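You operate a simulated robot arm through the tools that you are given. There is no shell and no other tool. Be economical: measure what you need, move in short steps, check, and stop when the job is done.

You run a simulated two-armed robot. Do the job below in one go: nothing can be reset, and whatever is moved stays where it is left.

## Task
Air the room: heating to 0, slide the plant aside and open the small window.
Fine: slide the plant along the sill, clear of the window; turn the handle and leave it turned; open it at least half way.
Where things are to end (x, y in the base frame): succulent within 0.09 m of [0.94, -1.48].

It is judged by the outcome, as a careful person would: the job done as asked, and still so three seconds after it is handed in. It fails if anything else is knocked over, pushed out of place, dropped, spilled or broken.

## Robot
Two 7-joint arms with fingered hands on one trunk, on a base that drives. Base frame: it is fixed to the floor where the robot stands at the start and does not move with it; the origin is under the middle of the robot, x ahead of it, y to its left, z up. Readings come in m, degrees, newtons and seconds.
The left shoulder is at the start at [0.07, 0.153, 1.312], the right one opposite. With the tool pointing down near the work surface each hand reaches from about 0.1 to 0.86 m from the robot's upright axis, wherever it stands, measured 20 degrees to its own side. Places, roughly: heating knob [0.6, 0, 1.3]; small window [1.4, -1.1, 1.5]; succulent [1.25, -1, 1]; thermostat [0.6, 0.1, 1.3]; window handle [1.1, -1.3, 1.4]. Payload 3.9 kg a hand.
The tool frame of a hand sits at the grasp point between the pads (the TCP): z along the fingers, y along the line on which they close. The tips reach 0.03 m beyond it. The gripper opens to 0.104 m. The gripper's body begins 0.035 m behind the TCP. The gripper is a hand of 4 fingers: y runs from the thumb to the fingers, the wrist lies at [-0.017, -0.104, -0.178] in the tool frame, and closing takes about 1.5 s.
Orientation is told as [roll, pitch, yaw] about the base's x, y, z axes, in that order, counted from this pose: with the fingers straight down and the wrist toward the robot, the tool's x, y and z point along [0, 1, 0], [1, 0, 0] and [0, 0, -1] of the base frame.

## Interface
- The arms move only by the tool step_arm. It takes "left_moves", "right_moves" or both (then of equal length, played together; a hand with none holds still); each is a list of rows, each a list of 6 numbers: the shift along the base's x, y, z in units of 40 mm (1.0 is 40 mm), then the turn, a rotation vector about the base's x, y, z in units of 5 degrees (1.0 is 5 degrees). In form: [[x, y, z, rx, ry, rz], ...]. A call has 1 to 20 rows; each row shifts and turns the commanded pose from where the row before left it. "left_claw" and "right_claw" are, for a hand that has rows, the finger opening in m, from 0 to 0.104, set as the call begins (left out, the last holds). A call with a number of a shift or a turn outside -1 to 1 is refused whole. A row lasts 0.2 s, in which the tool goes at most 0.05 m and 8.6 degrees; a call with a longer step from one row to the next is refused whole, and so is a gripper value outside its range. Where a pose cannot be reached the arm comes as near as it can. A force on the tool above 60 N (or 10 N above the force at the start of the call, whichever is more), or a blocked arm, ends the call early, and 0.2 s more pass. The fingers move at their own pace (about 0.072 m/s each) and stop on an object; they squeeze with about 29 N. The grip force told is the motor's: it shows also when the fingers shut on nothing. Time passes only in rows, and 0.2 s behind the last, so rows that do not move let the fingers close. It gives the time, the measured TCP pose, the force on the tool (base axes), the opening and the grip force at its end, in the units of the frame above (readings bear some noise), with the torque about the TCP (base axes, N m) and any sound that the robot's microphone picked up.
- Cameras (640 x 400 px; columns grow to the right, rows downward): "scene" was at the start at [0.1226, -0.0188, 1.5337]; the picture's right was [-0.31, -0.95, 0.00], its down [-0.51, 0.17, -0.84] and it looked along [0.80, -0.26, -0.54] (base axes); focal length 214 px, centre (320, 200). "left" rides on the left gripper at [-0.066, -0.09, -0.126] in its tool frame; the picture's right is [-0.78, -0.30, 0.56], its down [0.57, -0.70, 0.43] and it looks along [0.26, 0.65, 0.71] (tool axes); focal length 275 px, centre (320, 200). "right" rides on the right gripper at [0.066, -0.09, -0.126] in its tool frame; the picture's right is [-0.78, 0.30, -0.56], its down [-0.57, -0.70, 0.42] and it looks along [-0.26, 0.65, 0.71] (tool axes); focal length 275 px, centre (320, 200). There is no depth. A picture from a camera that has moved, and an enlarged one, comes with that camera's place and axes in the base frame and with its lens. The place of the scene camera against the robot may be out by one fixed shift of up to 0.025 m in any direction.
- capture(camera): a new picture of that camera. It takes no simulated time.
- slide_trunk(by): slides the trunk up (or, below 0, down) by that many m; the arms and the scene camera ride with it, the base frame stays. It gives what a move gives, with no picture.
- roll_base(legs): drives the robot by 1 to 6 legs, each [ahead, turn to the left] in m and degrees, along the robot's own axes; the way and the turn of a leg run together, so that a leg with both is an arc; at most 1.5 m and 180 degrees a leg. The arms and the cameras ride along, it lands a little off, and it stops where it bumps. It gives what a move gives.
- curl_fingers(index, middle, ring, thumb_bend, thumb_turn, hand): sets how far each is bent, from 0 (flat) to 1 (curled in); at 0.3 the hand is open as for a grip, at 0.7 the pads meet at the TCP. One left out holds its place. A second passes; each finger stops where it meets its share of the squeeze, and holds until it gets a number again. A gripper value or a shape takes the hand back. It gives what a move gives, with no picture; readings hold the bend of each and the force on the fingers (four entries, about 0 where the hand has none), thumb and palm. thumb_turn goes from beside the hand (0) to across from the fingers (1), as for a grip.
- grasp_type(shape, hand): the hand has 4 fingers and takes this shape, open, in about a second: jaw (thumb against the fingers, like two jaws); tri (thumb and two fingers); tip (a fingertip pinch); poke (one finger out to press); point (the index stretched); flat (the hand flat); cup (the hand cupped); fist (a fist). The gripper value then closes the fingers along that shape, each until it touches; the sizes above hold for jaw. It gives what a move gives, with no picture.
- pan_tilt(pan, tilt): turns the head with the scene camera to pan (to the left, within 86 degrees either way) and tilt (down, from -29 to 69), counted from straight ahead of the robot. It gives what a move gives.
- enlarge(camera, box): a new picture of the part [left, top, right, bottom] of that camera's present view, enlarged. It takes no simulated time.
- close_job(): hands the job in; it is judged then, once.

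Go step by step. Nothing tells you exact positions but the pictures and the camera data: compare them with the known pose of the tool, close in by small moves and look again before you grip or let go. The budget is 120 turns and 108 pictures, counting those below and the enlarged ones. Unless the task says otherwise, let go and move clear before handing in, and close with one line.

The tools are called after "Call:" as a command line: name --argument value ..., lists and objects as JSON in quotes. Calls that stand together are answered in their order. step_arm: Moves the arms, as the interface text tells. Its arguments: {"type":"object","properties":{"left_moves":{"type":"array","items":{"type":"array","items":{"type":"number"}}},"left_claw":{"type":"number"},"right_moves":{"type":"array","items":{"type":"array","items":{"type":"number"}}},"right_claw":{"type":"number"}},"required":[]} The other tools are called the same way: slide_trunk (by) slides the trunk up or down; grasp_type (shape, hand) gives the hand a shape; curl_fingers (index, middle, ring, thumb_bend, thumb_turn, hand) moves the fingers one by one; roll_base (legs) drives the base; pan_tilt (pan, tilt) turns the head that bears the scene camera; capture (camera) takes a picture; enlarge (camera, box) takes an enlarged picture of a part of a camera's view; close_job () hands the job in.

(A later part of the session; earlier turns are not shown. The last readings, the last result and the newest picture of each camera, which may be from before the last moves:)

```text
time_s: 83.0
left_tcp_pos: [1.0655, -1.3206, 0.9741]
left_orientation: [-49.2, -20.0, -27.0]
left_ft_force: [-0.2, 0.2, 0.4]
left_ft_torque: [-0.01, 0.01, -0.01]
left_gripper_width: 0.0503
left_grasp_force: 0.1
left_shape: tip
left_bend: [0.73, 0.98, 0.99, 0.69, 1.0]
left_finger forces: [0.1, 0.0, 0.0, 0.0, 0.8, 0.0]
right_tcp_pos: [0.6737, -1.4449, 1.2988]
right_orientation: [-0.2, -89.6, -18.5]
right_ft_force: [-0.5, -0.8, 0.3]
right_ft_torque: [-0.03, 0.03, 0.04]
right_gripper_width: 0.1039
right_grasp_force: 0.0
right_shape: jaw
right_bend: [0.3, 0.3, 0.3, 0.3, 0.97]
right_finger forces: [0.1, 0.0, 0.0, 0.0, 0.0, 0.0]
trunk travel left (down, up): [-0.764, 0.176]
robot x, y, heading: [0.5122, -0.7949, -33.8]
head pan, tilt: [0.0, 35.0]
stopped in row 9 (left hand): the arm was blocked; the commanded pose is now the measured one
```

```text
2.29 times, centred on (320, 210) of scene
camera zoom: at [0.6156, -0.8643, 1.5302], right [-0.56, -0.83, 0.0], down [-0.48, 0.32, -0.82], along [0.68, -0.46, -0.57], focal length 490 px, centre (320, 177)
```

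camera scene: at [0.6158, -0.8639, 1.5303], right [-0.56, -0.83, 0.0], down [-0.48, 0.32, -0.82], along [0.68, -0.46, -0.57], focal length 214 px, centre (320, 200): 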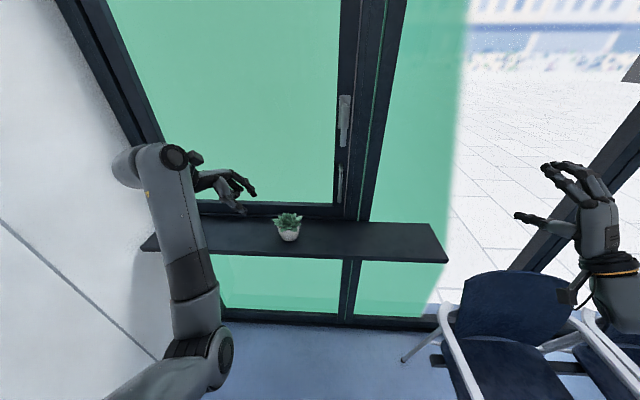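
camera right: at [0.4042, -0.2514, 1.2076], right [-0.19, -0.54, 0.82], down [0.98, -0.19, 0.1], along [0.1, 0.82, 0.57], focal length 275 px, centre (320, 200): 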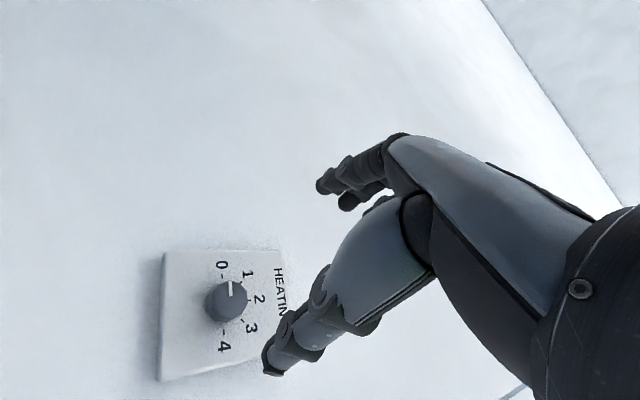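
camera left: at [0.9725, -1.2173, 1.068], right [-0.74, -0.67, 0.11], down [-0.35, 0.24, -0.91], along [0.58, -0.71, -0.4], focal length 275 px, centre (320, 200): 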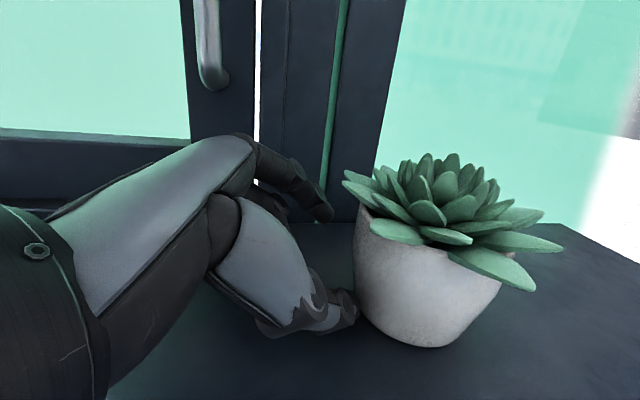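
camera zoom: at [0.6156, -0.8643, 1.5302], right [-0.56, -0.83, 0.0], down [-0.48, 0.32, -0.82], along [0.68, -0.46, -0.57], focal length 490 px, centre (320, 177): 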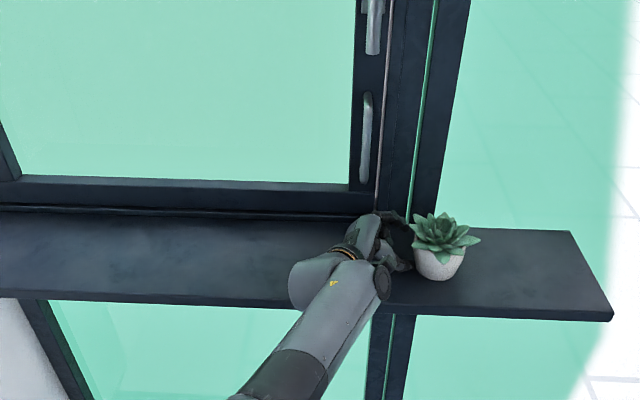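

The plant is about 13 cm short of its mark and the left arm hit its limit. I draw the hand back along the sill, turn the base 12° right, and then finish the push.

Call:
step_arm --left_moves '[[0.43, 0.615, 0.15, 0, 0, 0], [0.43, 0.615, 0.1, 0, 0, 0], [0.43, 0.615, 0, 0, 0, 0], [0.43, 0.615, 0, 0, 0, 0], [0.43, 0.615, 0, 0, 0, 0], [0.43, 0.615, 0, 0, 0, 0], [0, 0, 0, 0, 0, 0]]'

Call:
roll_base --legs '[[0, -12]]'

Call:
capture --camera "left"

```text
time_s: 84.6
left_tcp_pos: [1.1601, -1.1768, 0.9851]
left_orientation: [-49.3, -19.9, -27.4]
left_ft_force: [1.3, 0.5, -0.8]
left_ft_torque: [0.02, 0.01, -0.02]
left_gripper_width: 0.0502
left_grasp_force: 0.1
left_shape: tip
left_bend: [0.73, 0.98, 0.99, 0.69, 1.0]
left_finger forces: [0.0, 0.0, 0.0, 0.0, 0.0, 0.0]
right_tcp_pos: [0.6724, -1.445, 1.2983]
right_orientation: [3.1, -89.6, -21.8]
right_ft_force: [0.8, 0.1, -0.1]
right_ft_torque: [0.02, -0.03, 0.01]
right_gripper_width: 0.104
right_grasp_force: 0.2
right_shape: jaw
right_bend: [0.3, 0.3, 0.3, 0.3, 0.97]
right_finger forces: [0.1, 0.0, 0.1, 0.0, 0.1, 0.0]
trunk travel left (down, up): [-0.764, 0.176]
robot x, y, heading: [0.5122, -0.7967, -33.4]
head pan, tilt: [0.0, 35.0]
```

```text
time_s: 85.8
left_tcp_pos: [1.0698, -1.3021, 0.9841]
left_orientation: [-49.4, -19.9, -39.0]
left_ft_force: [0.3, -0.1, -0.5]
left_ft_torque: [0.01, 0.01, 0.0]
left_gripper_width: 0.0501
left_grasp_force: 0.1
left_shape: tip
left_bend: [0.73, 0.98, 0.99, 0.69, 1.0]
left_finger forces: [0.1, 0.0, 0.0, 0.1, 0.0, 0.0]
right_tcp_pos: [0.538, -1.4624, 1.298]
right_orientation: [-1.5, -89.6, -29.2]
right_ft_force: [-0.4, 0.2, -0.8]
right_ft_torque: [-0.01, -0.03, 0.01]
right_gripper_width: 0.1041
right_grasp_force: 0.2
right_shape: jaw
right_bend: [0.3, 0.3, 0.3, 0.3, 0.97]
right_finger forces: [0.0, 0.0, 0.1, 0.0, 0.0, 0.1]
trunk travel left (down, up): [-0.764, 0.176]
robot x, y, heading: [0.5103, -0.7965, -45.5]
head pan, tilt: [0.0, 35.0]
```

```text
58 pictures are left
camera left: at [1.001, -1.1802, 1.0781], right [-0.86, -0.5, 0.11], down [-0.29, 0.3, -0.91], along [0.42, -0.81, -0.41], focal length 275 px, centre (320, 200)
```

left: 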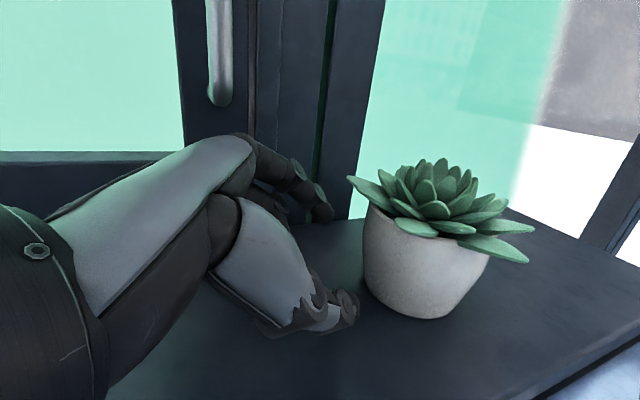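

The pot is at about [1.005, −1.365]; I push about 14 cm more toward the mark.

Call:
step_arm --left_moves '[[-0.28, -0.414, 0, 0, 0, 0], [-0.28, -0.414, 0, 0, 0, 0], [-0.28, -0.414, 0, 0, 0, 0], [-0.28, -0.414, 0, 0, 0, 0], [-0.28, -0.414, 0, 0, 0, 0], [-0.28, -0.414, 0, 0, 0, 0], [-0.28, -0.414, 0, 0, 0, 0], [0, 0, 0, 0, 0, 0]]'

Call:
capture --camera "left"

Call:
capture --camera "scene"

```text
time_s: 87.5
left_tcp_pos: [0.9909, -1.4181, 0.9836]
left_orientation: [-49.4, -19.9, -39.1]
left_ft_force: [-0.5, 0.0, -0.2]
left_ft_torque: [-0.02, -0.02, 0.0]
left_gripper_width: 0.0505
left_grasp_force: 0.0
left_shape: tip
left_bend: [0.73, 0.98, 0.99, 0.69, 1.0]
left_finger forces: [0.1, 0.1, 0.1, 0.0, 0.1, 0.0]
right_tcp_pos: [0.5361, -1.4629, 1.2999]
right_orientation: [-4.3, -89.5, -26.1]
right_ft_force: [0.7, 0.0, 0.0]
right_ft_torque: [0.0, -0.02, -0.02]
right_gripper_width: 0.104
right_grasp_force: 0.1
right_shape: jaw
right_bend: [0.3, 0.3, 0.3, 0.3, 0.97]
right_finger forces: [0.1, 0.0, 0.0, 0.0, 0.0, 0.1]
trunk travel left (down, up): [-0.764, 0.176]
robot x, y, heading: [0.5123, -0.7978, -45.7]
head pan, tilt: [0.0, 35.0]
```

```text
57 pictures are left
camera left: at [0.9224, -1.2968, 1.077], right [-0.86, -0.5, 0.11], down [-0.29, 0.3, -0.91], along [0.42, -0.81, -0.41], focal length 275 px, centre (320, 200)
```

left: 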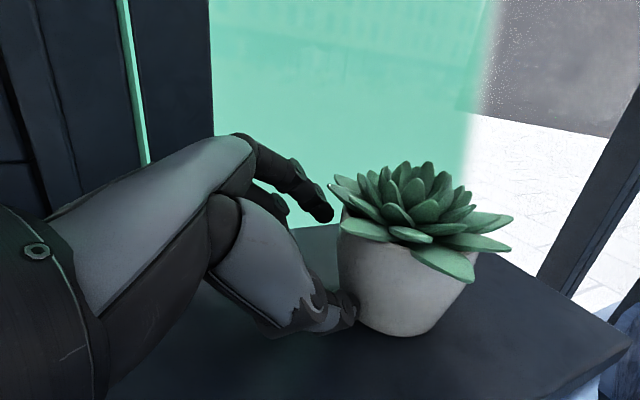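

```text
56 pictures are left
camera scene: at [0.5975, -0.8859, 1.5303], right [-0.71, -0.7, 0.0], down [-0.4, 0.41, -0.82], along [0.57, -0.59, -0.57], focal length 214 px, centre (320, 200)
```

scene: 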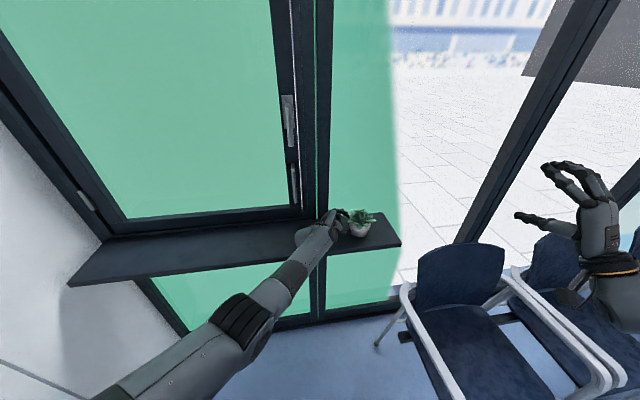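

The pot is at about [0.936, −1.449], 3 cm short; one small nudge more, then I draw the hand back.

Call:
step_arm --left_moves '[[-0.2, -0.4, 0, 0, 0, 0], [-0.1, -0.25, 0, 0, 0, 0], [0, 0, 0, 0, 0, 0], [0.3, 0.4, 0, 0, 0, 0], [0.56, 0.8, 0, 0, 0, 0], [0.56, 0.8, 0, 0, 0, 0], [0.56, 0.8, 0, 0, 0, 0], [0, 0, 0, 0, 0, 0]]'

Call:
capture --camera "left"

Call:
capture --camera "scene"

```text
time_s: 89.3
left_tcp_pos: [1.0553, -1.3262, 0.9912]
left_orientation: [-49.4, -19.9, -39.0]
left_ft_force: [0.8, -0.5, 0.1]
left_ft_torque: [0.01, 0.03, 0.01]
left_gripper_width: 0.0499
left_grasp_force: 0.1
left_shape: tip
left_bend: [0.73, 0.98, 0.99, 0.69, 1.0]
left_finger forces: [0.0, 0.0, 0.0, 0.0, 0.0, 0.1]
left hand out of reach, approached as far as the arm can: row 1, 2
right_tcp_pos: [0.5352, -1.4647, 1.299]
right_orientation: [2.9, -89.6, -33.4]
right_ft_force: [0.5, 0.7, -0.1]
right_ft_torque: [-0.01, 0.01, 0.02]
right_gripper_width: 0.1038
right_grasp_force: 0.1
right_shape: jaw
right_bend: [0.3, 0.3, 0.3, 0.3, 0.97]
right_finger forces: [0.0, 0.0, 0.0, 0.0, 0.1, 0.1]
trunk travel left (down, up): [-0.764, 0.176]
robot x, y, heading: [0.5174, -0.7951, -45.9]
head pan, tilt: [0.0, 35.0]
```

```text
55 pictures are left
camera left: at [0.9866, -1.2058, 1.0845], right [-0.86, -0.5, 0.11], down [-0.29, 0.3, -0.91], along [0.42, -0.81, -0.41], focal length 275 px, centre (320, 200)
```

left: 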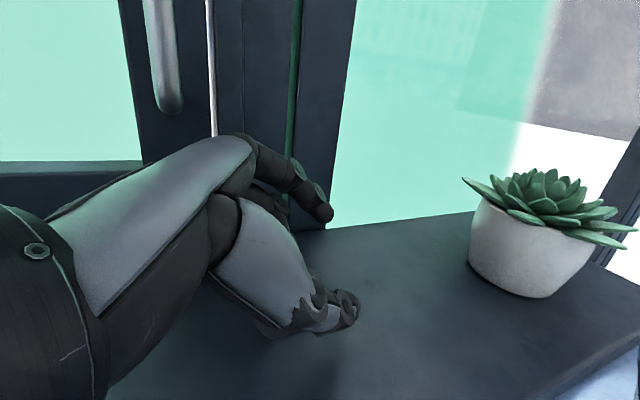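

```text
54 pictures are left
camera scene: at [0.597, -0.8867, 1.5302], right [-0.71, -0.7, 0.0], down [-0.4, 0.41, -0.82], along [0.57, -0.58, -0.57], focal length 214 px, centre (320, 200)
```

scene: 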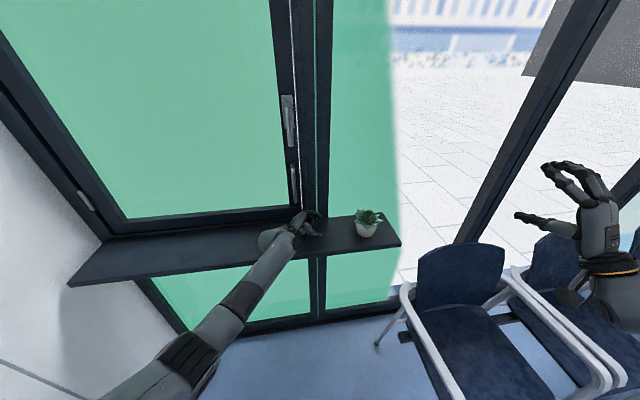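

The plant now stands at about [0.92, −1.48], on its mark. Next I withdraw the left hand and turn the base left so the right arm faces the lever.

Call:
step_arm --left_moves '[[-0.1, 0.6, 0.8, 0, 0, 0], [-0.03, 0.9, 0.6, 0, 0, 0], [-0.03, 0.9, 0.6, 0, 0, 0], [-0.03, 0.9, 0.6, 0, 0, 0], [-0.03, 0.9, 0.6, 0, 0, 0], [-0.03, 0.9, 0.6, 0, 0, 0], [-0.03, 0.9, 0.6, 0, 0, 0], [-0.03, 0.9, 0.6, 0, 0, 0], [0, 0, 0, 0, 0, 0]]'

Call:
roll_base --legs '[[0, 26]]'

Call:
pan_tilt --pan -15 --tilt 20

Call:
capture --camera "scene"

Call:
capture --camera "right"

```text
time_s: 91.3
left_tcp_pos: [1.0367, -1.0475, 1.193]
left_orientation: [-49.3, -19.8, -39.0]
left_ft_force: [0.5, -0.4, 0.3]
left_ft_torque: [-0.02, 0.02, 0.0]
left_gripper_width: 0.0501
left_grasp_force: 0.2
left_shape: tip
left_bend: [0.73, 0.98, 0.99, 0.69, 1.0]
left_finger forces: [0.0, 0.0, 0.1, 0.0, 0.1, 0.0]
right_tcp_pos: [0.5367, -1.4651, 1.2987]
right_orientation: [3.7, -89.7, -34.2]
right_ft_force: [-0.2, -0.3, -0.6]
right_ft_torque: [0.01, 0.01, 0.03]
right_gripper_width: 0.1039
right_grasp_force: 0.0
right_shape: jaw
right_bend: [0.3, 0.3, 0.3, 0.3, 0.97]
right_finger forces: [0.1, 0.0, 0.0, 0.1, 0.1, 0.1]
trunk travel left (down, up): [-0.764, 0.176]
robot x, y, heading: [0.5144, -0.7935, -45.8]
head pan, tilt: [0.0, 35.0]
```

```text
time_s: 93.1
left_tcp_pos: [1.0934, -0.7896, 1.1928]
left_orientation: [-49.4, -19.9, -13.1]
left_ft_force: [-0.6, 0.7, -0.4]
left_ft_torque: [0.03, -0.02, -0.02]
left_gripper_width: 0.0501
left_grasp_force: 0.1
left_shape: tip
left_bend: [0.73, 0.98, 0.99, 0.69, 1.0]
left_finger forces: [0.0, 0.0, 0.1, 0.0, 0.1, 0.1]
right_tcp_pos: [0.8282, -1.3858, 1.2981]
right_orientation: [2.4, -89.7, -6.9]
right_ft_force: [0.3, -0.2, -0.8]
right_ft_torque: [0.05, 0.01, -0.04]
right_gripper_width: 0.1041
right_grasp_force: 0.0
right_shape: jaw
right_bend: [0.3, 0.3, 0.3, 0.3, 0.97]
right_finger forces: [0.0, 0.1, 0.0, 0.0, 0.0, 0.0]
trunk travel left (down, up): [-0.764, 0.176]
robot x, y, heading: [0.514, -0.7983, -19.2]
head pan, tilt: [0.0, 35.0]
```

```text
time_s: 93.8
left_tcp_pos: [1.0941, -0.7898, 1.1921]
left_orientation: [-49.4, -19.8, -13.1]
left_ft_force: [-0.1, 0.3, -0.6]
left_ft_torque: [0.01, 0.0, 0.0]
left_gripper_width: 0.0504
left_grasp_force: 0.2
left_shape: tip
left_bend: [0.73, 0.98, 0.99, 0.69, 1.0]
left_finger forces: [0.0, 0.0, 0.1, 0.0, 0.1, 0.0]
right_tcp_pos: [0.8279, -1.3852, 1.2976]
right_orientation: [-1.8, -89.6, -2.6]
right_ft_force: [-0.6, -0.4, 0.5]
right_ft_torque: [0.03, 0.02, 0.01]
right_gripper_width: 0.1037
right_grasp_force: 0.0
right_shape: jaw
right_bend: [0.3, 0.3, 0.3, 0.3, 0.97]
right_finger forces: [0.0, 0.0, 0.0, 0.0, 0.0, 0.0]
trunk travel left (down, up): [-0.764, 0.176]
robot x, y, heading: [0.5124, -0.7957, -19.4]
head pan, tilt: [-15.0, 20.0]
```

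```text
53 pictures are left
camera scene: at [0.625, -0.8565, 1.554], right [-0.57, -0.82, 0.0], down [-0.28, 0.19, -0.94], along [0.77, -0.53, -0.34], focal length 214 px, centre (320, 200)
```

scene: 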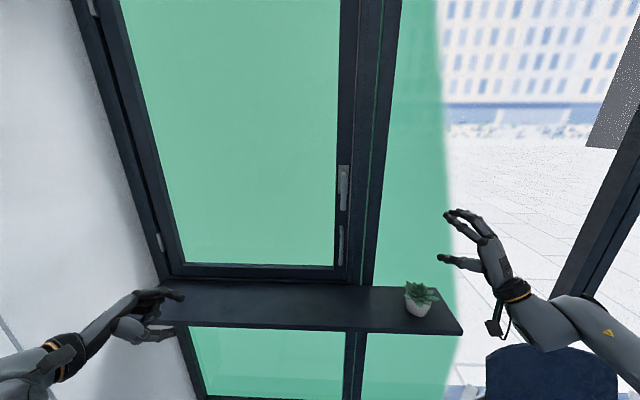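

```text
52 pictures are left
camera right: at [0.7065, -1.3094, 1.2092], right [-0.61, -0.73, 0.3], down [0.37, -0.6, -0.7], along [0.69, -0.32, 0.64], focal length 275 px, centre (320, 200)
```

right: 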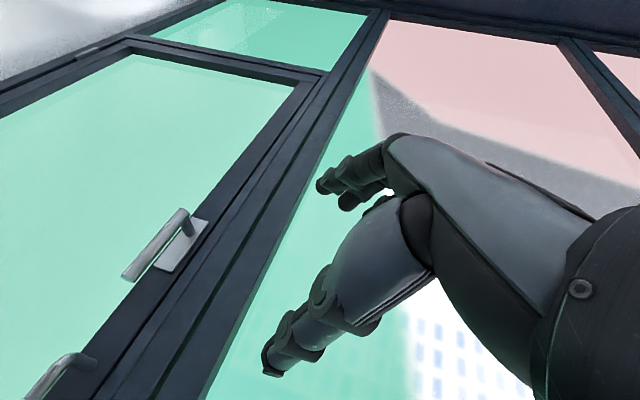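

The right camera shows the lever clearly: pivot near z 1.405, tip near z 1.295, both around r 0.414, w 1.68 (x≈1.14, y≈−1.30). I shape the right hand to a pinched fingertip and bring it just right of the lever tip.

Call:
grasp_type --hand "right" --shape "tip"

Call:
step_arm --right_moves '[[0.65, 0.233, 0.0625, 0, 0, -1], [0.65, 0.233, 0.0625, 0, 0, -1], [0.65, 0.233, 0.0625, 0, 0, -1], [0.65, 0.233, 0.0625, 0, 0, 0], [0.65, 0.233, 0.0625, 0, 0, 0], [0.65, 0.233, 0.0625, 0, 0, 0], [0.65, 0.233, 0.0625, 0, 0, 0], [0.65, 0.233, 0.0625, 0, 0, 0], [0, 0, 0, 0, 0, 0]]' --right_claw 0.0

Call:
capture --camera "right"

Call:
enlarge --camera "scene" --box '[270, 120, 470, 290]'

```text
time_s: 94.7
left_tcp_pos: [1.0948, -0.7914, 1.1915]
left_orientation: [-49.3, -19.8, -13.1]
left_ft_force: [-0.2, 0.2, 0.5]
left_ft_torque: [-0.01, 0.0, 0.0]
left_gripper_width: 0.0501
left_grasp_force: 0.0
left_shape: tip
left_bend: [0.73, 0.98, 0.99, 0.69, 1.0]
left_finger forces: [0.1, 0.0, 0.0, 0.0, 0.0, 0.1]
right_tcp_pos: [0.8281, -1.3857, 1.2981]
right_orientation: [0.2, -89.6, -4.7]
right_ft_force: [-0.3, 0.2, 0.4]
right_ft_torque: [0.02, 0.0, 0.01]
right_gripper_width: 0.1037
right_grasp_force: 0.1
right_shape: tip
right_bend: [0.3, 0.98, 0.99, 0.3, 0.97]
right_finger forces: [0.0, 0.1, 0.0, 0.0, 0.0, 0.0]
trunk travel left (down, up): [-0.764, 0.176]
robot x, y, heading: [0.5098, -0.7953, -19.6]
head pan, tilt: [-15.0, 20.0]
```

```text
time_s: 96.7
left_tcp_pos: [1.0937, -0.7905, 1.1932]
left_orientation: [-49.4, -19.9, -12.9]
left_ft_force: [0.2, 0.5, 0.7]
left_ft_torque: [0.02, -0.02, 0.05]
left_gripper_width: 0.0504
left_grasp_force: 0.1
left_shape: tip
left_bend: [0.73, 0.98, 0.99, 0.69, 1.0]
left_finger forces: [0.0, 0.0, 0.0, 0.0, 0.0, 0.0]
right_tcp_pos: [1.0375, -1.3093, 1.3174]
right_orientation: [0.1, -89.6, -19.5]
right_ft_force: [0.2, -0.3, 0.3]
right_ft_torque: [0.01, -0.02, 0.07]
right_gripper_width: 0.0003
right_grasp_force: 28.8
right_shape: tip
right_bend: [0.7, 1.0, 1.0, 0.72, 1.0]
right_finger forces: [0.1, 0.1, 0.1, 0.0, 0.0, 0.0]
trunk travel left (down, up): [-0.764, 0.176]
robot x, y, heading: [0.5173, -0.7982, -19.6]
head pan, tilt: [-15.0, 20.0]
```

```text
51 pictures are left
camera right: at [0.9393, -1.2045, 1.2278], right [-0.78, -0.55, 0.3], down [0.21, -0.68, -0.7], along [0.59, -0.49, 0.64], focal length 275 px, centre (320, 200)
```

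right: 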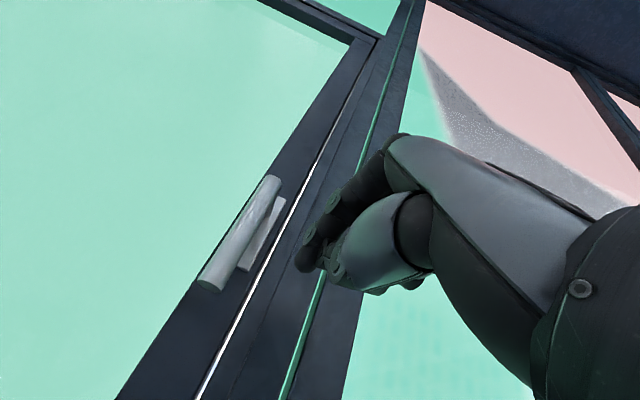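

```text
2.35 times, centred on (370, 205) of scene
camera zoom: at [0.624, -0.8571, 1.5542], right [-0.57, -0.82, 0.0], down [-0.28, 0.19, -0.94], along [0.77, -0.53, -0.34], focal length 505 px, centre (202, 188)
```

zoom: 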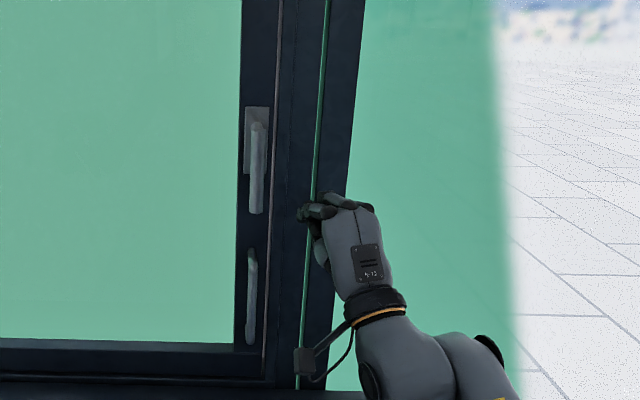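

The pinched fingertip is right of the lever's lower end. I move in toward the window to get the tip beside the lever.

Call:
step_arm --right_moves '[[0.42, -0.205, 0, 0, 0, 0], [0.42, -0.205, 0, 0, 0, 0], [0.42, -0.205, 0, 0, 0, 0], [0.42, -0.205, 0, 0, 0, 0], [0, 0, 0, 0, 0, 0]]'

Call:
capture --camera "right"

Call:
enlarge --camera "scene" --box '[270, 120, 470, 290]'

```text
time_s: 97.9
left_tcp_pos: [1.0943, -0.7913, 1.1926]
left_orientation: [-49.3, -19.9, -13.0]
left_ft_force: [-0.7, -0.2, -0.1]
left_ft_torque: [0.0, 0.01, 0.05]
left_gripper_width: 0.0504
left_grasp_force: 0.0
left_shape: tip
left_bend: [0.73, 0.98, 0.99, 0.69, 1.0]
left_finger forces: [0.1, 0.1, 0.0, 0.0, 0.0, 0.0]
right_tcp_pos: [1.1063, -1.3444, 1.319]
right_orientation: [-4.0, -89.8, -15.4]
right_ft_force: [-0.2, -0.5, -0.1]
right_ft_torque: [-0.06, 0.01, 0.02]
right_gripper_width: 0.0
right_grasp_force: 29.1
right_shape: tip
right_bend: [0.7, 1.0, 1.0, 0.72, 1.0]
right_finger forces: [0.0, 0.0, 0.0, 0.1, 0.1, 0.1]
trunk travel left (down, up): [-0.764, 0.176]
robot x, y, heading: [0.5137, -0.7964, -19.5]
head pan, tilt: [-15.0, 20.0]
```

```text
49 pictures are left
camera right: at [1.0084, -1.2395, 1.2291], right [-0.78, -0.55, 0.3], down [0.21, -0.68, -0.7], along [0.59, -0.49, 0.64], focal length 275 px, centre (320, 200)
```

right: 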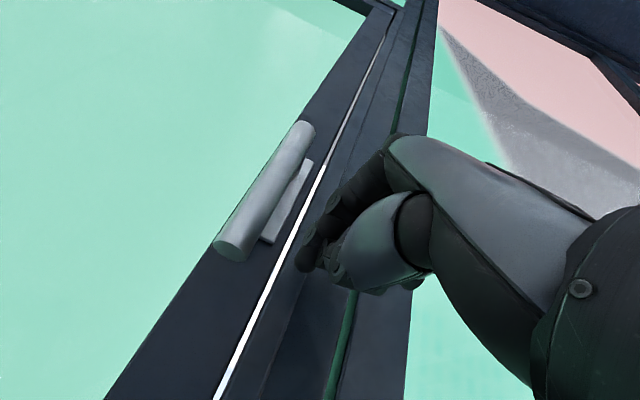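

```text
2.35 times, centred on (370, 205) of scene
camera zoom: at [0.6243, -0.8567, 1.5542], right [-0.57, -0.82, 0.0], down [-0.28, 0.19, -0.94], along [0.77, -0.53, -0.34], focal length 505 px, centre (202, 188)
```

zoom: 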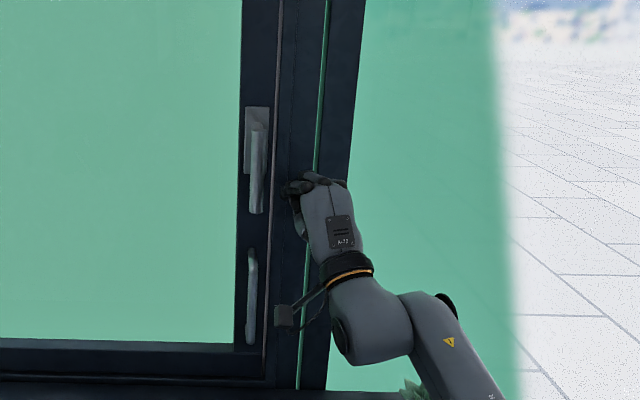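

The tip is beside the lever at the right depth. I push it left along its arc, first half.

Call:
step_arm --right_moves '[[0.33, 0.47, -0.1, 0, 0, 0], [0.3, 0.43, -0.075, 0, 0, 0], [0.3, 0.43, 0.06, 0, 0, 0], [0.283, 0.403, 0.19, 0, 0, 0], [0, 0, 0, 0, 0, 0]]'

Call:
capture --camera "right"

Call:
enlarge --camera "scene" --box '[270, 120, 470, 290]'

```text
time_s: 99.1
left_tcp_pos: [1.0949, -0.7909, 1.1927]
left_orientation: [-49.4, -19.9, -12.9]
left_ft_force: [0.6, 0.7, -0.5]
left_ft_torque: [-0.02, 0.01, -0.02]
left_gripper_width: 0.0502
left_grasp_force: 0.0
left_shape: tip
left_bend: [0.73, 0.98, 0.99, 0.69, 1.0]
left_finger forces: [0.1, 0.0, 0.1, 0.0, 0.0, 0.1]
right_tcp_pos: [1.1452, -1.3043, 1.3238]
right_orientation: [-1.4, -89.7, -16.9]
right_ft_force: [-0.3, 0.1, 0.4]
right_ft_torque: [-0.04, 0.0, -0.01]
right_gripper_width: 0.0
right_grasp_force: 28.9
right_shape: tip
right_bend: [0.7, 1.0, 1.0, 0.72, 1.0]
right_finger forces: [0.0, 0.1, 0.0, 0.0, 0.1, 0.1]
right hand out of reach, approached as far as the arm can: row 3, 4
trunk travel left (down, up): [-0.764, 0.176]
robot x, y, heading: [0.5099, -0.7929, -19.6]
head pan, tilt: [-15.0, 20.0]
```

```text
47 pictures are left
camera right: at [1.0452, -1.2015, 1.2343], right [-0.77, -0.56, 0.3], down [0.22, -0.68, -0.7], along [0.6, -0.48, 0.64], focal length 275 px, centre (320, 200)
```

right: 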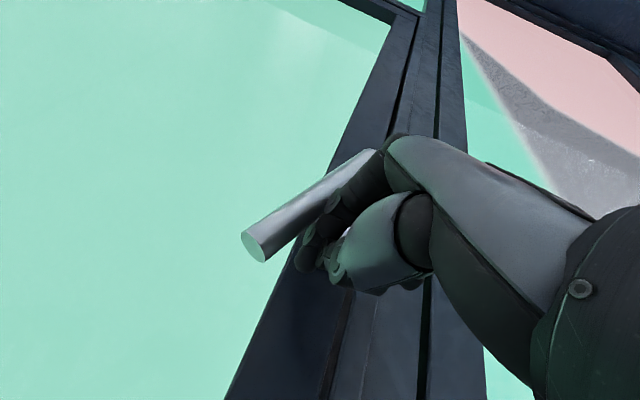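

```text
2.35 times, centred on (370, 205) of scene
camera zoom: at [0.6247, -0.857, 1.5541], right [-0.57, -0.82, 0.0], down [-0.28, 0.19, -0.94], along [0.77, -0.53, -0.34], focal length 505 px, centre (202, 188)
```

zoom: 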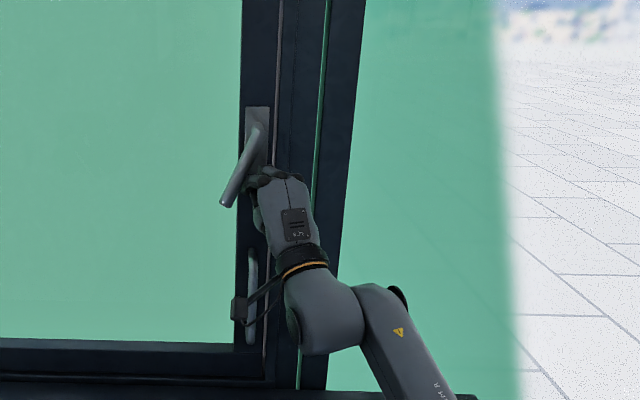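

The lever is moving the right way (about 25°), but the arm is at full stretch. I withdraw, drive 12 cm forward, and re-engage.

Call:
step_arm --right_moves '[[-0.85, 0.45, -0.1, 0, 0, 0], [-0.9, 0.5, -0.1, 0, 0, 0], [-0.9, 0.5, 0, 0, 0, 0], [-0.9, 0.5, 0, 0, 0, 0], [-0.9, 0.5, 0, 0, 0, 0], [0, 0, 0, 0, 0, 0]]'

Call:
roll_base --legs '[[0.12, 0]]'

Call:
capture --camera "right"

Call:
capture --camera "scene"

```text
time_s: 100.5
left_tcp_pos: [1.0954, -0.7902, 1.1919]
left_orientation: [-49.4, -19.8, -13.0]
left_ft_force: [-0.4, -0.5, 0.5]
left_ft_torque: [0.03, 0.04, 0.0]
left_gripper_width: 0.0502
left_grasp_force: 0.0
left_shape: tip
left_bend: [0.73, 0.98, 0.99, 0.69, 1.0]
left_finger forces: [0.1, 0.0, 0.0, 0.0, 0.0, 0.0]
right_tcp_pos: [0.9592, -1.2236, 1.3163]
right_orientation: [1.7, -89.5, -20.8]
right_ft_force: [-0.1, 0.3, -0.6]
right_ft_torque: [0.0, 0.01, -0.03]
right_gripper_width: 0.0002
right_grasp_force: 29.1
right_shape: tip
right_bend: [0.7, 1.0, 1.0, 0.72, 1.0]
right_finger forces: [0.0, 0.1, 0.0, 0.0, 0.1, 0.1]
right hand out of reach, approached as far as the arm can: row 1, 2
trunk travel left (down, up): [-0.764, 0.176]
robot x, y, heading: [0.5113, -0.7944, -19.8]
head pan, tilt: [-15.0, 20.0]
```

```text
time_s: 101.8
left_tcp_pos: [1.2037, -0.8261, 1.1942]
left_orientation: [-49.4, -19.9, -12.8]
left_ft_force: [-0.1, 0.9, 0.0]
left_ft_torque: [0.03, 0.0, -0.02]
left_gripper_width: 0.0505
left_grasp_force: 0.1
left_shape: tip
left_bend: [0.73, 0.98, 0.99, 0.69, 1.0]
left_finger forces: [0.1, 0.1, 0.0, 0.0, 0.0, 0.0]
right_tcp_pos: [1.0699, -1.26, 1.3162]
right_orientation: [-2.1, -89.6, -16.8]
right_ft_force: [0.0, -0.4, 0.0]
right_ft_torque: [-0.03, -0.04, -0.01]
right_gripper_width: 0.0
right_grasp_force: 28.4
right_shape: tip
right_bend: [0.7, 1.0, 1.0, 0.72, 1.0]
right_finger forces: [0.1, 0.0, 0.0, 0.0, 0.0, 0.0]
trunk travel left (down, up): [-0.764, 0.176]
robot x, y, heading: [0.622, -0.8377, -19.2]
head pan, tilt: [-15.0, 20.0]
```

```text
45 pictures are left
camera right: at [0.9703, -1.1574, 1.2282], right [-0.78, -0.55, 0.3], down [0.21, -0.68, -0.7], along [0.59, -0.48, 0.64], focal length 275 px, centre (320, 200)
```

right: 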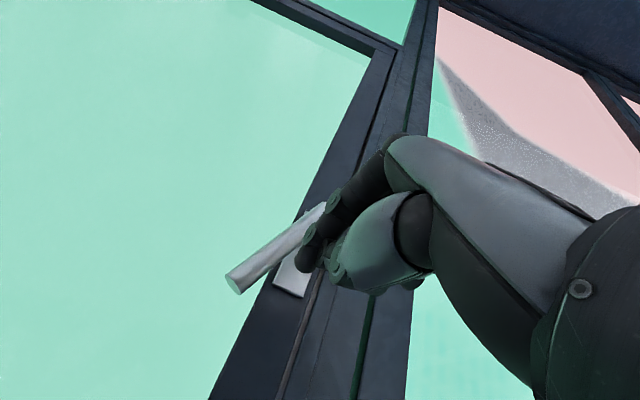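

```text
44 pictures are left
camera scene: at [0.7345, -0.895, 1.5543], right [-0.56, -0.83, 0.0], down [-0.28, 0.19, -0.94], along [0.78, -0.53, -0.34], focal length 214 px, centre (320, 200)
```

scene: 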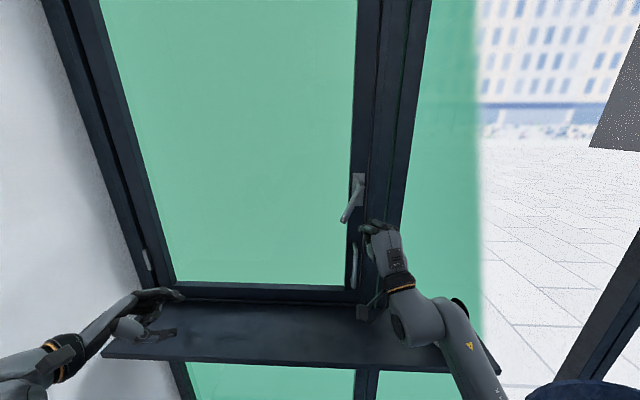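

The lever stayed at about 25°. I re-engage at the right depth and push further along the arc.

Call:
step_arm --right_moves '[[0.42, -0.295, -0.05, 0, 0, 0], [0.42, -0.295, -0.05, 0, 0, 0], [0.42, -0.295, -0.05, 0, 0, 0], [0.42, -0.295, -0.05, 0, 0, 0], [0, 0, 0, 0, 0, 0]]'

Call:
step_arm --right_moves '[[0.258, 0.369, 0.16, 0, 0, 0], [0.283, 0.403, 0.19, 0, 0, 0], [0.2425, 0.346, 0.325, 0, 0, 0], [0.188, 0.268, 0.41, 0, 0, 0], [0, 0, 0, 0, 0, 0]]'

Call:
capture --camera "right"

Call:
enlarge --camera "scene" --box '[270, 120, 470, 290]'

```text
time_s: 103.0
left_tcp_pos: [1.2041, -0.8278, 1.1929]
left_orientation: [-49.4, -20.0, -12.8]
left_ft_force: [-0.6, -0.6, -0.7]
left_ft_torque: [-0.01, 0.04, -0.01]
left_gripper_width: 0.0503
left_grasp_force: 0.0
left_shape: tip
left_bend: [0.73, 0.98, 0.99, 0.69, 1.0]
left_finger forces: [0.0, 0.0, 0.0, 0.0, 0.1, 0.0]
right_tcp_pos: [1.1371, -1.3081, 1.3089]
right_orientation: [-3.9, -89.6, -15.0]
right_ft_force: [0.1, 0.7, -0.9]
right_ft_torque: [0.03, 0.02, 0.04]
right_gripper_width: 0.0002
right_grasp_force: 28.9
right_shape: tip
right_bend: [0.7, 1.0, 1.0, 0.72, 1.0]
right_finger forces: [0.0, 0.0, 0.1, 0.1, 0.0, 0.0]
trunk travel left (down, up): [-0.764, 0.176]
robot x, y, heading: [0.6255, -0.8328, -19.3]
head pan, tilt: [-15.0, 20.0]
```

```text
time_s: 104.2
left_tcp_pos: [1.2059, -0.8306, 1.1922]
left_orientation: [-49.2, -19.8, -12.9]
left_ft_force: [0.6, -0.4, 0.3]
left_ft_torque: [0.02, 0.02, 0.01]
left_gripper_width: 0.0499
left_grasp_force: 0.0
left_shape: tip
left_bend: [0.73, 0.98, 0.99, 0.69, 1.0]
left_finger forces: [0.0, 0.0, 0.0, 0.1, 0.0, 0.0]
right_tcp_pos: [1.1561, -1.3006, 1.3522]
right_orientation: [6.5, -89.0, -24.9]
right_ft_force: [-6.7, -3.9, -20.8]
right_ft_torque: [0.2, -0.58, 0.08]
right_gripper_width: 0.0
right_grasp_force: 28.9
right_shape: tip
right_bend: [0.7, 1.0, 1.0, 0.72, 1.0]
right_finger forces: [0.0, 21.9, 0.1, 0.0, 0.1, 0.0]
right hand out of reach, approached as far as the arm can: row 1, 2, 3, 4
trunk travel left (down, up): [-0.764, 0.176]
robot x, y, heading: [0.6227, -0.8356, -19.6]
head pan, tilt: [-15.0, 20.0]
```

```text
43 pictures are left
camera right: at [1.0556, -1.1977, 1.266], right [-0.77, -0.56, 0.3], down [0.21, -0.67, -0.71], along [0.6, -0.48, 0.64], focal length 275 px, centre (320, 200)
```

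right: 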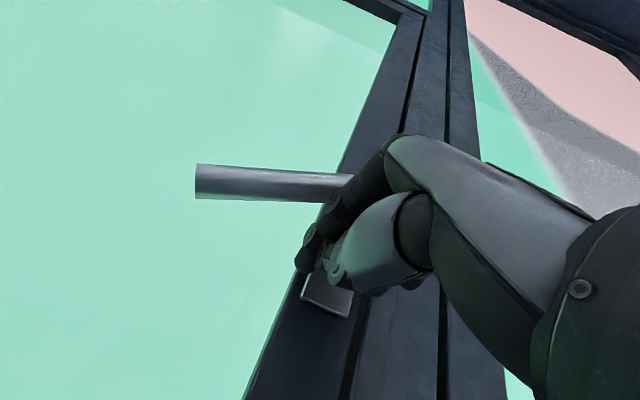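

```text
2.35 times, centred on (370, 205) of scene
camera zoom: at [0.7359, -0.8997, 1.5536], right [-0.57, -0.82, 0.0], down [-0.28, 0.2, -0.94], along [0.78, -0.53, -0.34], focal length 505 px, centre (202, 188)
```

zoom: 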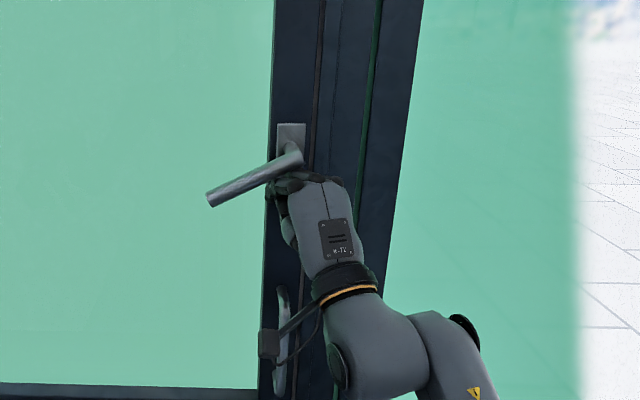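

The lever is at roughly 65–70°. The hand sits under it, so I push upward to finish.

Call:
step_arm --right_moves '[[0.05, 0.07, 0.3, 0, 0, 0], [0.05, 0.07, 0.3, 0, 0, 0], [0.05, 0.07, 0.3, 0, 0, 0], [0.0, 0.0, 0.3, 0, 0, 0], [0, 0, 0, 0, 0, 0]]'

Call:
enlarge --camera "scene" --box '[270, 120, 470, 290]'

Call:
capture --camera "right"

```text
time_s: 104.6
left_tcp_pos: [1.2049, -0.8326, 1.193]
left_orientation: [-49.2, -19.8, -13.0]
left_ft_force: [-0.3, 0.5, 0.0]
left_ft_torque: [-0.03, 0.04, -0.03]
left_gripper_width: 0.0502
left_grasp_force: 0.0
left_shape: tip
left_bend: [0.73, 0.98, 0.99, 0.69, 1.0]
left_finger forces: [0.1, 0.1, 0.1, 0.0, 0.1, 0.0]
right_tcp_pos: [1.1578, -1.3061, 1.3547]
right_orientation: [4.8, -87.4, -23.8]
right_ft_force: [-6.8, -10.0, -19.2]
right_ft_torque: [0.39, -0.68, 0.18]
right_gripper_width: 0.0
right_grasp_force: 28.2
right_shape: tip
right_bend: [0.7, 1.0, 1.0, 0.73, 1.0]
right_finger forces: [0.0, 22.7, 0.1, 0.1, 0.0, 0.0]
trunk travel left (down, up): [-0.764, 0.176]
robot x, y, heading: [0.6237, -0.8364, -19.8]
head pan, tilt: [-15.0, 20.0]
stopped in row 2 (right hand): the force on the tool passed its limit at 67 N (the readings are from after the stop); the commanded pose is now the measured one
```

```text
2.35 times, centred on (370, 205) of scene
camera zoom: at [0.7357, -0.9003, 1.5541], right [-0.57, -0.82, 0.0], down [-0.28, 0.2, -0.94], along [0.77, -0.53, -0.34], focal length 505 px, centre (202, 188)
```

zoom: 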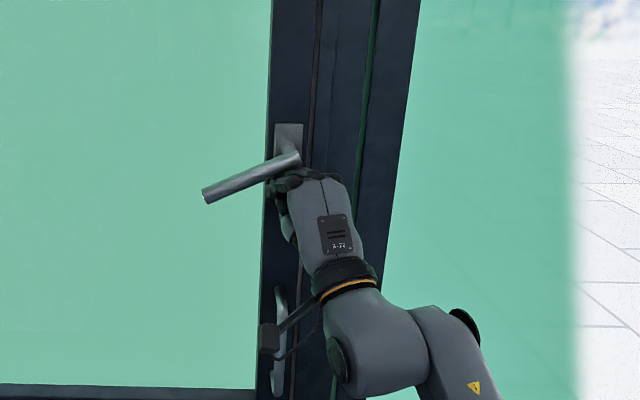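

```text
40 pictures are left
camera right: at [1.0562, -1.2012, 1.2701], right [-0.77, -0.56, 0.32], down [0.19, -0.67, -0.72], along [0.62, -0.49, 0.61], focal length 275 px, centre (320, 200)
```

right: 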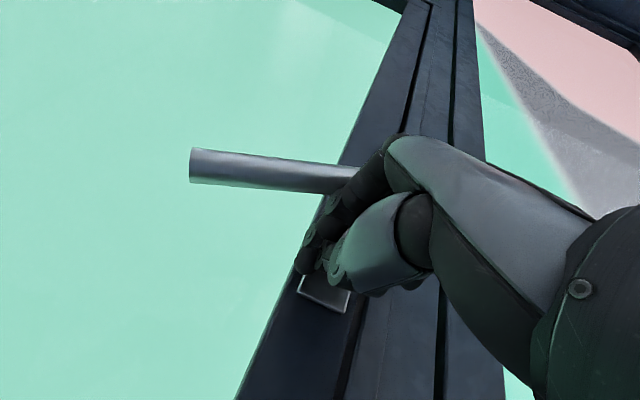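

I'm jammed near the pivot with the lever at about 69°. I withdraw, turn the base 8° left and come in under the lever's free end.

Call:
step_arm --right_moves '[[0, 0, -0.4, 0, 0, 0], [-0.6, 0.42, -0.3, 0, 0, 0], [-0.68, 0.48, -0.2, 0, 0, 0], [-0.75, 0.52, 0, 0, 0, 0], [0, 0, 0, 0, 0, 0]]'

Call:
roll_base --legs '[[0, 8]]'

Call:
capture --camera "right"

Call:
enlarge --camera "scene" --box '[270, 120, 520, 290]'

```text
time_s: 105.8
left_tcp_pos: [1.2043, -0.8291, 1.1917]
left_orientation: [-49.3, -19.8, -13.0]
left_ft_force: [0.4, 0.1, -0.7]
left_ft_torque: [0.01, 0.02, 0.01]
left_gripper_width: 0.0503
left_grasp_force: 0.0
left_shape: tip
left_bend: [0.73, 0.98, 0.99, 0.69, 1.0]
left_finger forces: [0.0, 0.0, 0.0, 0.0, 0.1, 0.0]
right_tcp_pos: [1.0709, -1.2523, 1.3241]
right_orientation: [0.5, -88.1, -18.7]
right_ft_force: [-0.1, 0.1, -0.2]
right_ft_torque: [0.0, -0.02, 0.02]
right_gripper_width: 0.0001
right_grasp_force: 28.9
right_shape: tip
right_bend: [0.7, 1.0, 1.0, 0.73, 1.0]
right_finger forces: [0.0, 0.0, 0.0, 0.0, 0.0, 0.0]
right hand out of reach, approached as far as the arm can: row 2, 3
trunk travel left (down, up): [-0.764, 0.176]
robot x, y, heading: [0.6227, -0.836, -19.7]
head pan, tilt: [-15.0, 20.0]
```

```text
time_s: 106.8
left_tcp_pos: [1.1981, -0.7509, 1.1923]
left_orientation: [-49.2, -19.8, -5.1]
left_ft_force: [-0.3, -0.7, 0.7]
left_ft_torque: [0.0, 0.01, -0.01]
left_gripper_width: 0.0504
left_grasp_force: 0.1
left_shape: tip
left_bend: [0.73, 0.98, 0.99, 0.69, 1.0]
left_finger forces: [0.0, 0.0, 0.0, 0.0, 0.1, 0.1]
right_tcp_pos: [1.1211, -1.1892, 1.3238]
right_orientation: [0.6, -88.1, -11.1]
right_ft_force: [0.6, 0.5, -0.1]
right_ft_torque: [-0.01, -0.02, -0.01]
right_gripper_width: 0.0001
right_grasp_force: 29.1
right_shape: tip
right_bend: [0.7, 1.0, 1.0, 0.73, 1.0]
right_finger forces: [0.0, 0.0, 0.0, 0.0, 0.0, 0.0]
trunk travel left (down, up): [-0.764, 0.176]
robot x, y, heading: [0.6253, -0.8377, -11.7]
head pan, tilt: [-15.0, 20.0]
```

```text
39 pictures are left
camera right: at [1.0057, -1.1002, 1.2376], right [-0.68, -0.66, 0.31], down [0.29, -0.64, -0.72], along [0.67, -0.39, 0.62], focal length 275 px, centre (320, 200)
```

right: 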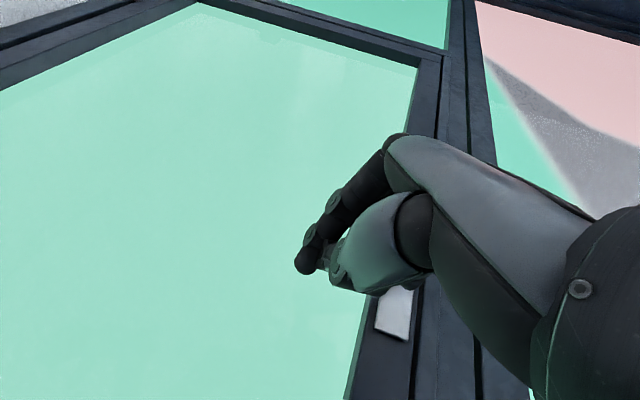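

```text
2.35 times, centred on (395, 205) of scene
camera zoom: at [0.7432, -0.8796, 1.5541], right [-0.45, -0.89, 0.0], down [-0.31, 0.15, -0.94], along [0.84, -0.42, -0.34], focal length 505 px, centre (144, 188)
```

zoom: 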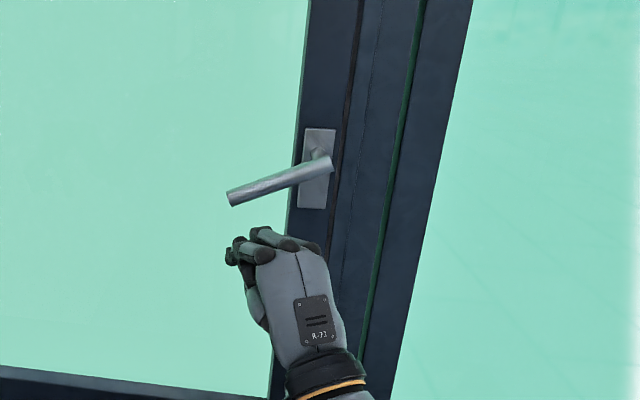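

The hand is now below the free end of the lever. I move in and push up.

Call:
step_arm --right_moves '[[0.454, -0.44, 0, 0, 0, 0], [0.454, -0.44, 0, 0, 0, 0], [0.454, -0.44, 0, 0, 0, 0], [0, 0, 0.25, 0, 0, 0], [0, 0, 0.25, 0, 0, 0], [0, 0, 0.25, 0, 0, 0], [0, 0, 0.2, 0, 0, 0], [0, 0, 0, 0, 0, 0]]'

Call:
capture --camera "right"

Call:
enlarge --camera "scene" --box '[270, 120, 520, 290]'

```text
time_s: 108.6
left_tcp_pos: [1.1974, -0.7509, 1.1916]
left_orientation: [-49.4, -19.9, -5.2]
left_ft_force: [-0.2, -0.3, 0.5]
left_ft_torque: [0.01, -0.01, 0.04]
left_gripper_width: 0.0503
left_grasp_force: 0.2
left_shape: tip
left_bend: [0.73, 0.98, 0.99, 0.69, 1.0]
left_finger forces: [0.1, 0.0, 0.1, 0.0, 0.1, 0.0]
right_tcp_pos: [1.1765, -1.2396, 1.3595]
right_orientation: [0.5, -87.7, -11.1]
right_ft_force: [-12.2, 9.4, -29.4]
right_ft_torque: [0.06, -0.65, -0.23]
right_gripper_width: 0.0
right_grasp_force: 29.1
right_shape: tip
right_bend: [0.7, 0.98, 1.0, 0.73, 1.0]
right_finger forces: [0.0, 32.8, 0.1, 0.0, 0.0, 0.1]
trunk travel left (down, up): [-0.764, 0.176]
robot x, y, heading: [0.623, -0.8318, -12.0]
head pan, tilt: [-15.0, 20.0]
```

```text
37 pictures are left
camera right: at [1.061, -1.1516, 1.2735], right [-0.68, -0.66, 0.32], down [0.28, -0.64, -0.72], along [0.68, -0.4, 0.62], focal length 275 px, centre (320, 200)
```

right: 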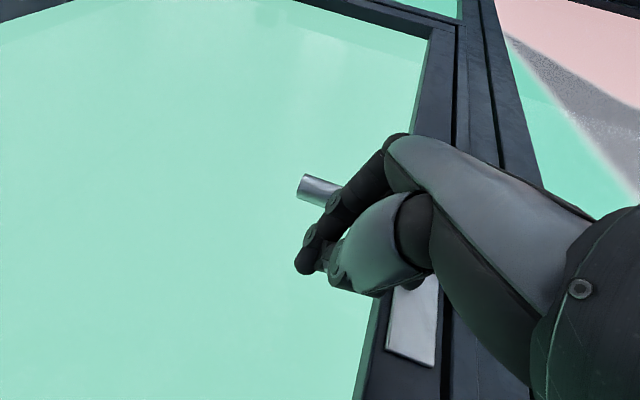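

```text
2.35 times, centred on (395, 205) of scene
camera zoom: at [0.7433, -0.8786, 1.5537], right [-0.45, -0.89, 0.0], down [-0.31, 0.15, -0.94], along [0.84, -0.42, -0.34], focal length 505 px, centre (144, 188)
```

zoom: 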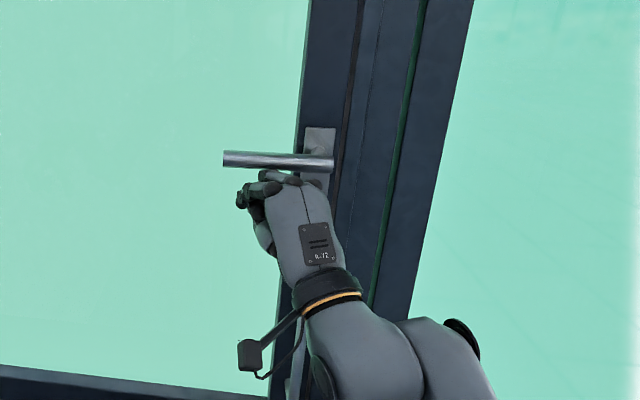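

The lever is now about horizontal. I press slightly further to be sure it is fully over.

Call:
step_arm --right_moves '[[0, 0, 0.2, 0, 0, 0], [0, 0, 0.2, 0, 0, 0], [0, 0, 0.1, 0, 0, 0], [0, 0, 0, 0, 0, 0]]'

Call:
enlarge --camera "scene" --box '[270, 120, 520, 290]'

```text
time_s: 109.1
left_tcp_pos: [1.196, -0.7502, 1.1933]
left_orientation: [-49.4, -20.0, -5.2]
left_ft_force: [1.3, -0.1, 0.6]
left_ft_torque: [-0.01, 0.01, 0.03]
left_gripper_width: 0.0502
left_grasp_force: 0.1
left_shape: tip
left_bend: [0.73, 0.98, 0.99, 0.69, 1.0]
left_finger forces: [0.0, 0.0, 0.0, 0.0, 0.1, 0.0]
right_tcp_pos: [1.1763, -1.2404, 1.3588]
right_orientation: [1.6, -86.7, -12.0]
right_ft_force: [-18.7, 10.6, -28.3]
right_ft_torque: [0.01, -0.8, -0.29]
right_gripper_width: 0.0002
right_grasp_force: 28.9
right_shape: tip
right_bend: [0.7, 0.98, 1.0, 0.74, 1.0]
right_finger forces: [0.0, 35.6, 0.0, 0.1, 0.0, 0.1]
trunk travel left (down, up): [-0.764, 0.176]
robot x, y, heading: [0.624, -0.8368, -11.9]
head pan, tilt: [-15.0, 20.0]
stopped in row 2 (right hand): the force on the tool passed its limit at 66 N (the readings are from after the stop); the commanded pose is now the measured one
```

```text
2.35 times, centred on (395, 205) of scene
camera zoom: at [0.7405, -0.8777, 1.5545], right [-0.45, -0.89, 0.0], down [-0.3, 0.15, -0.94], along [0.84, -0.42, -0.34], focal length 505 px, centre (144, 188)
```

zoom: 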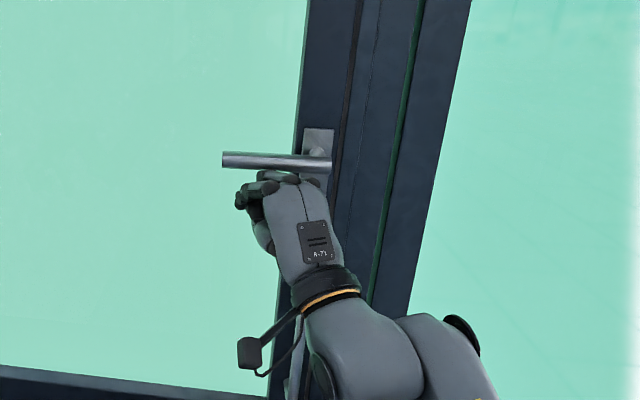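

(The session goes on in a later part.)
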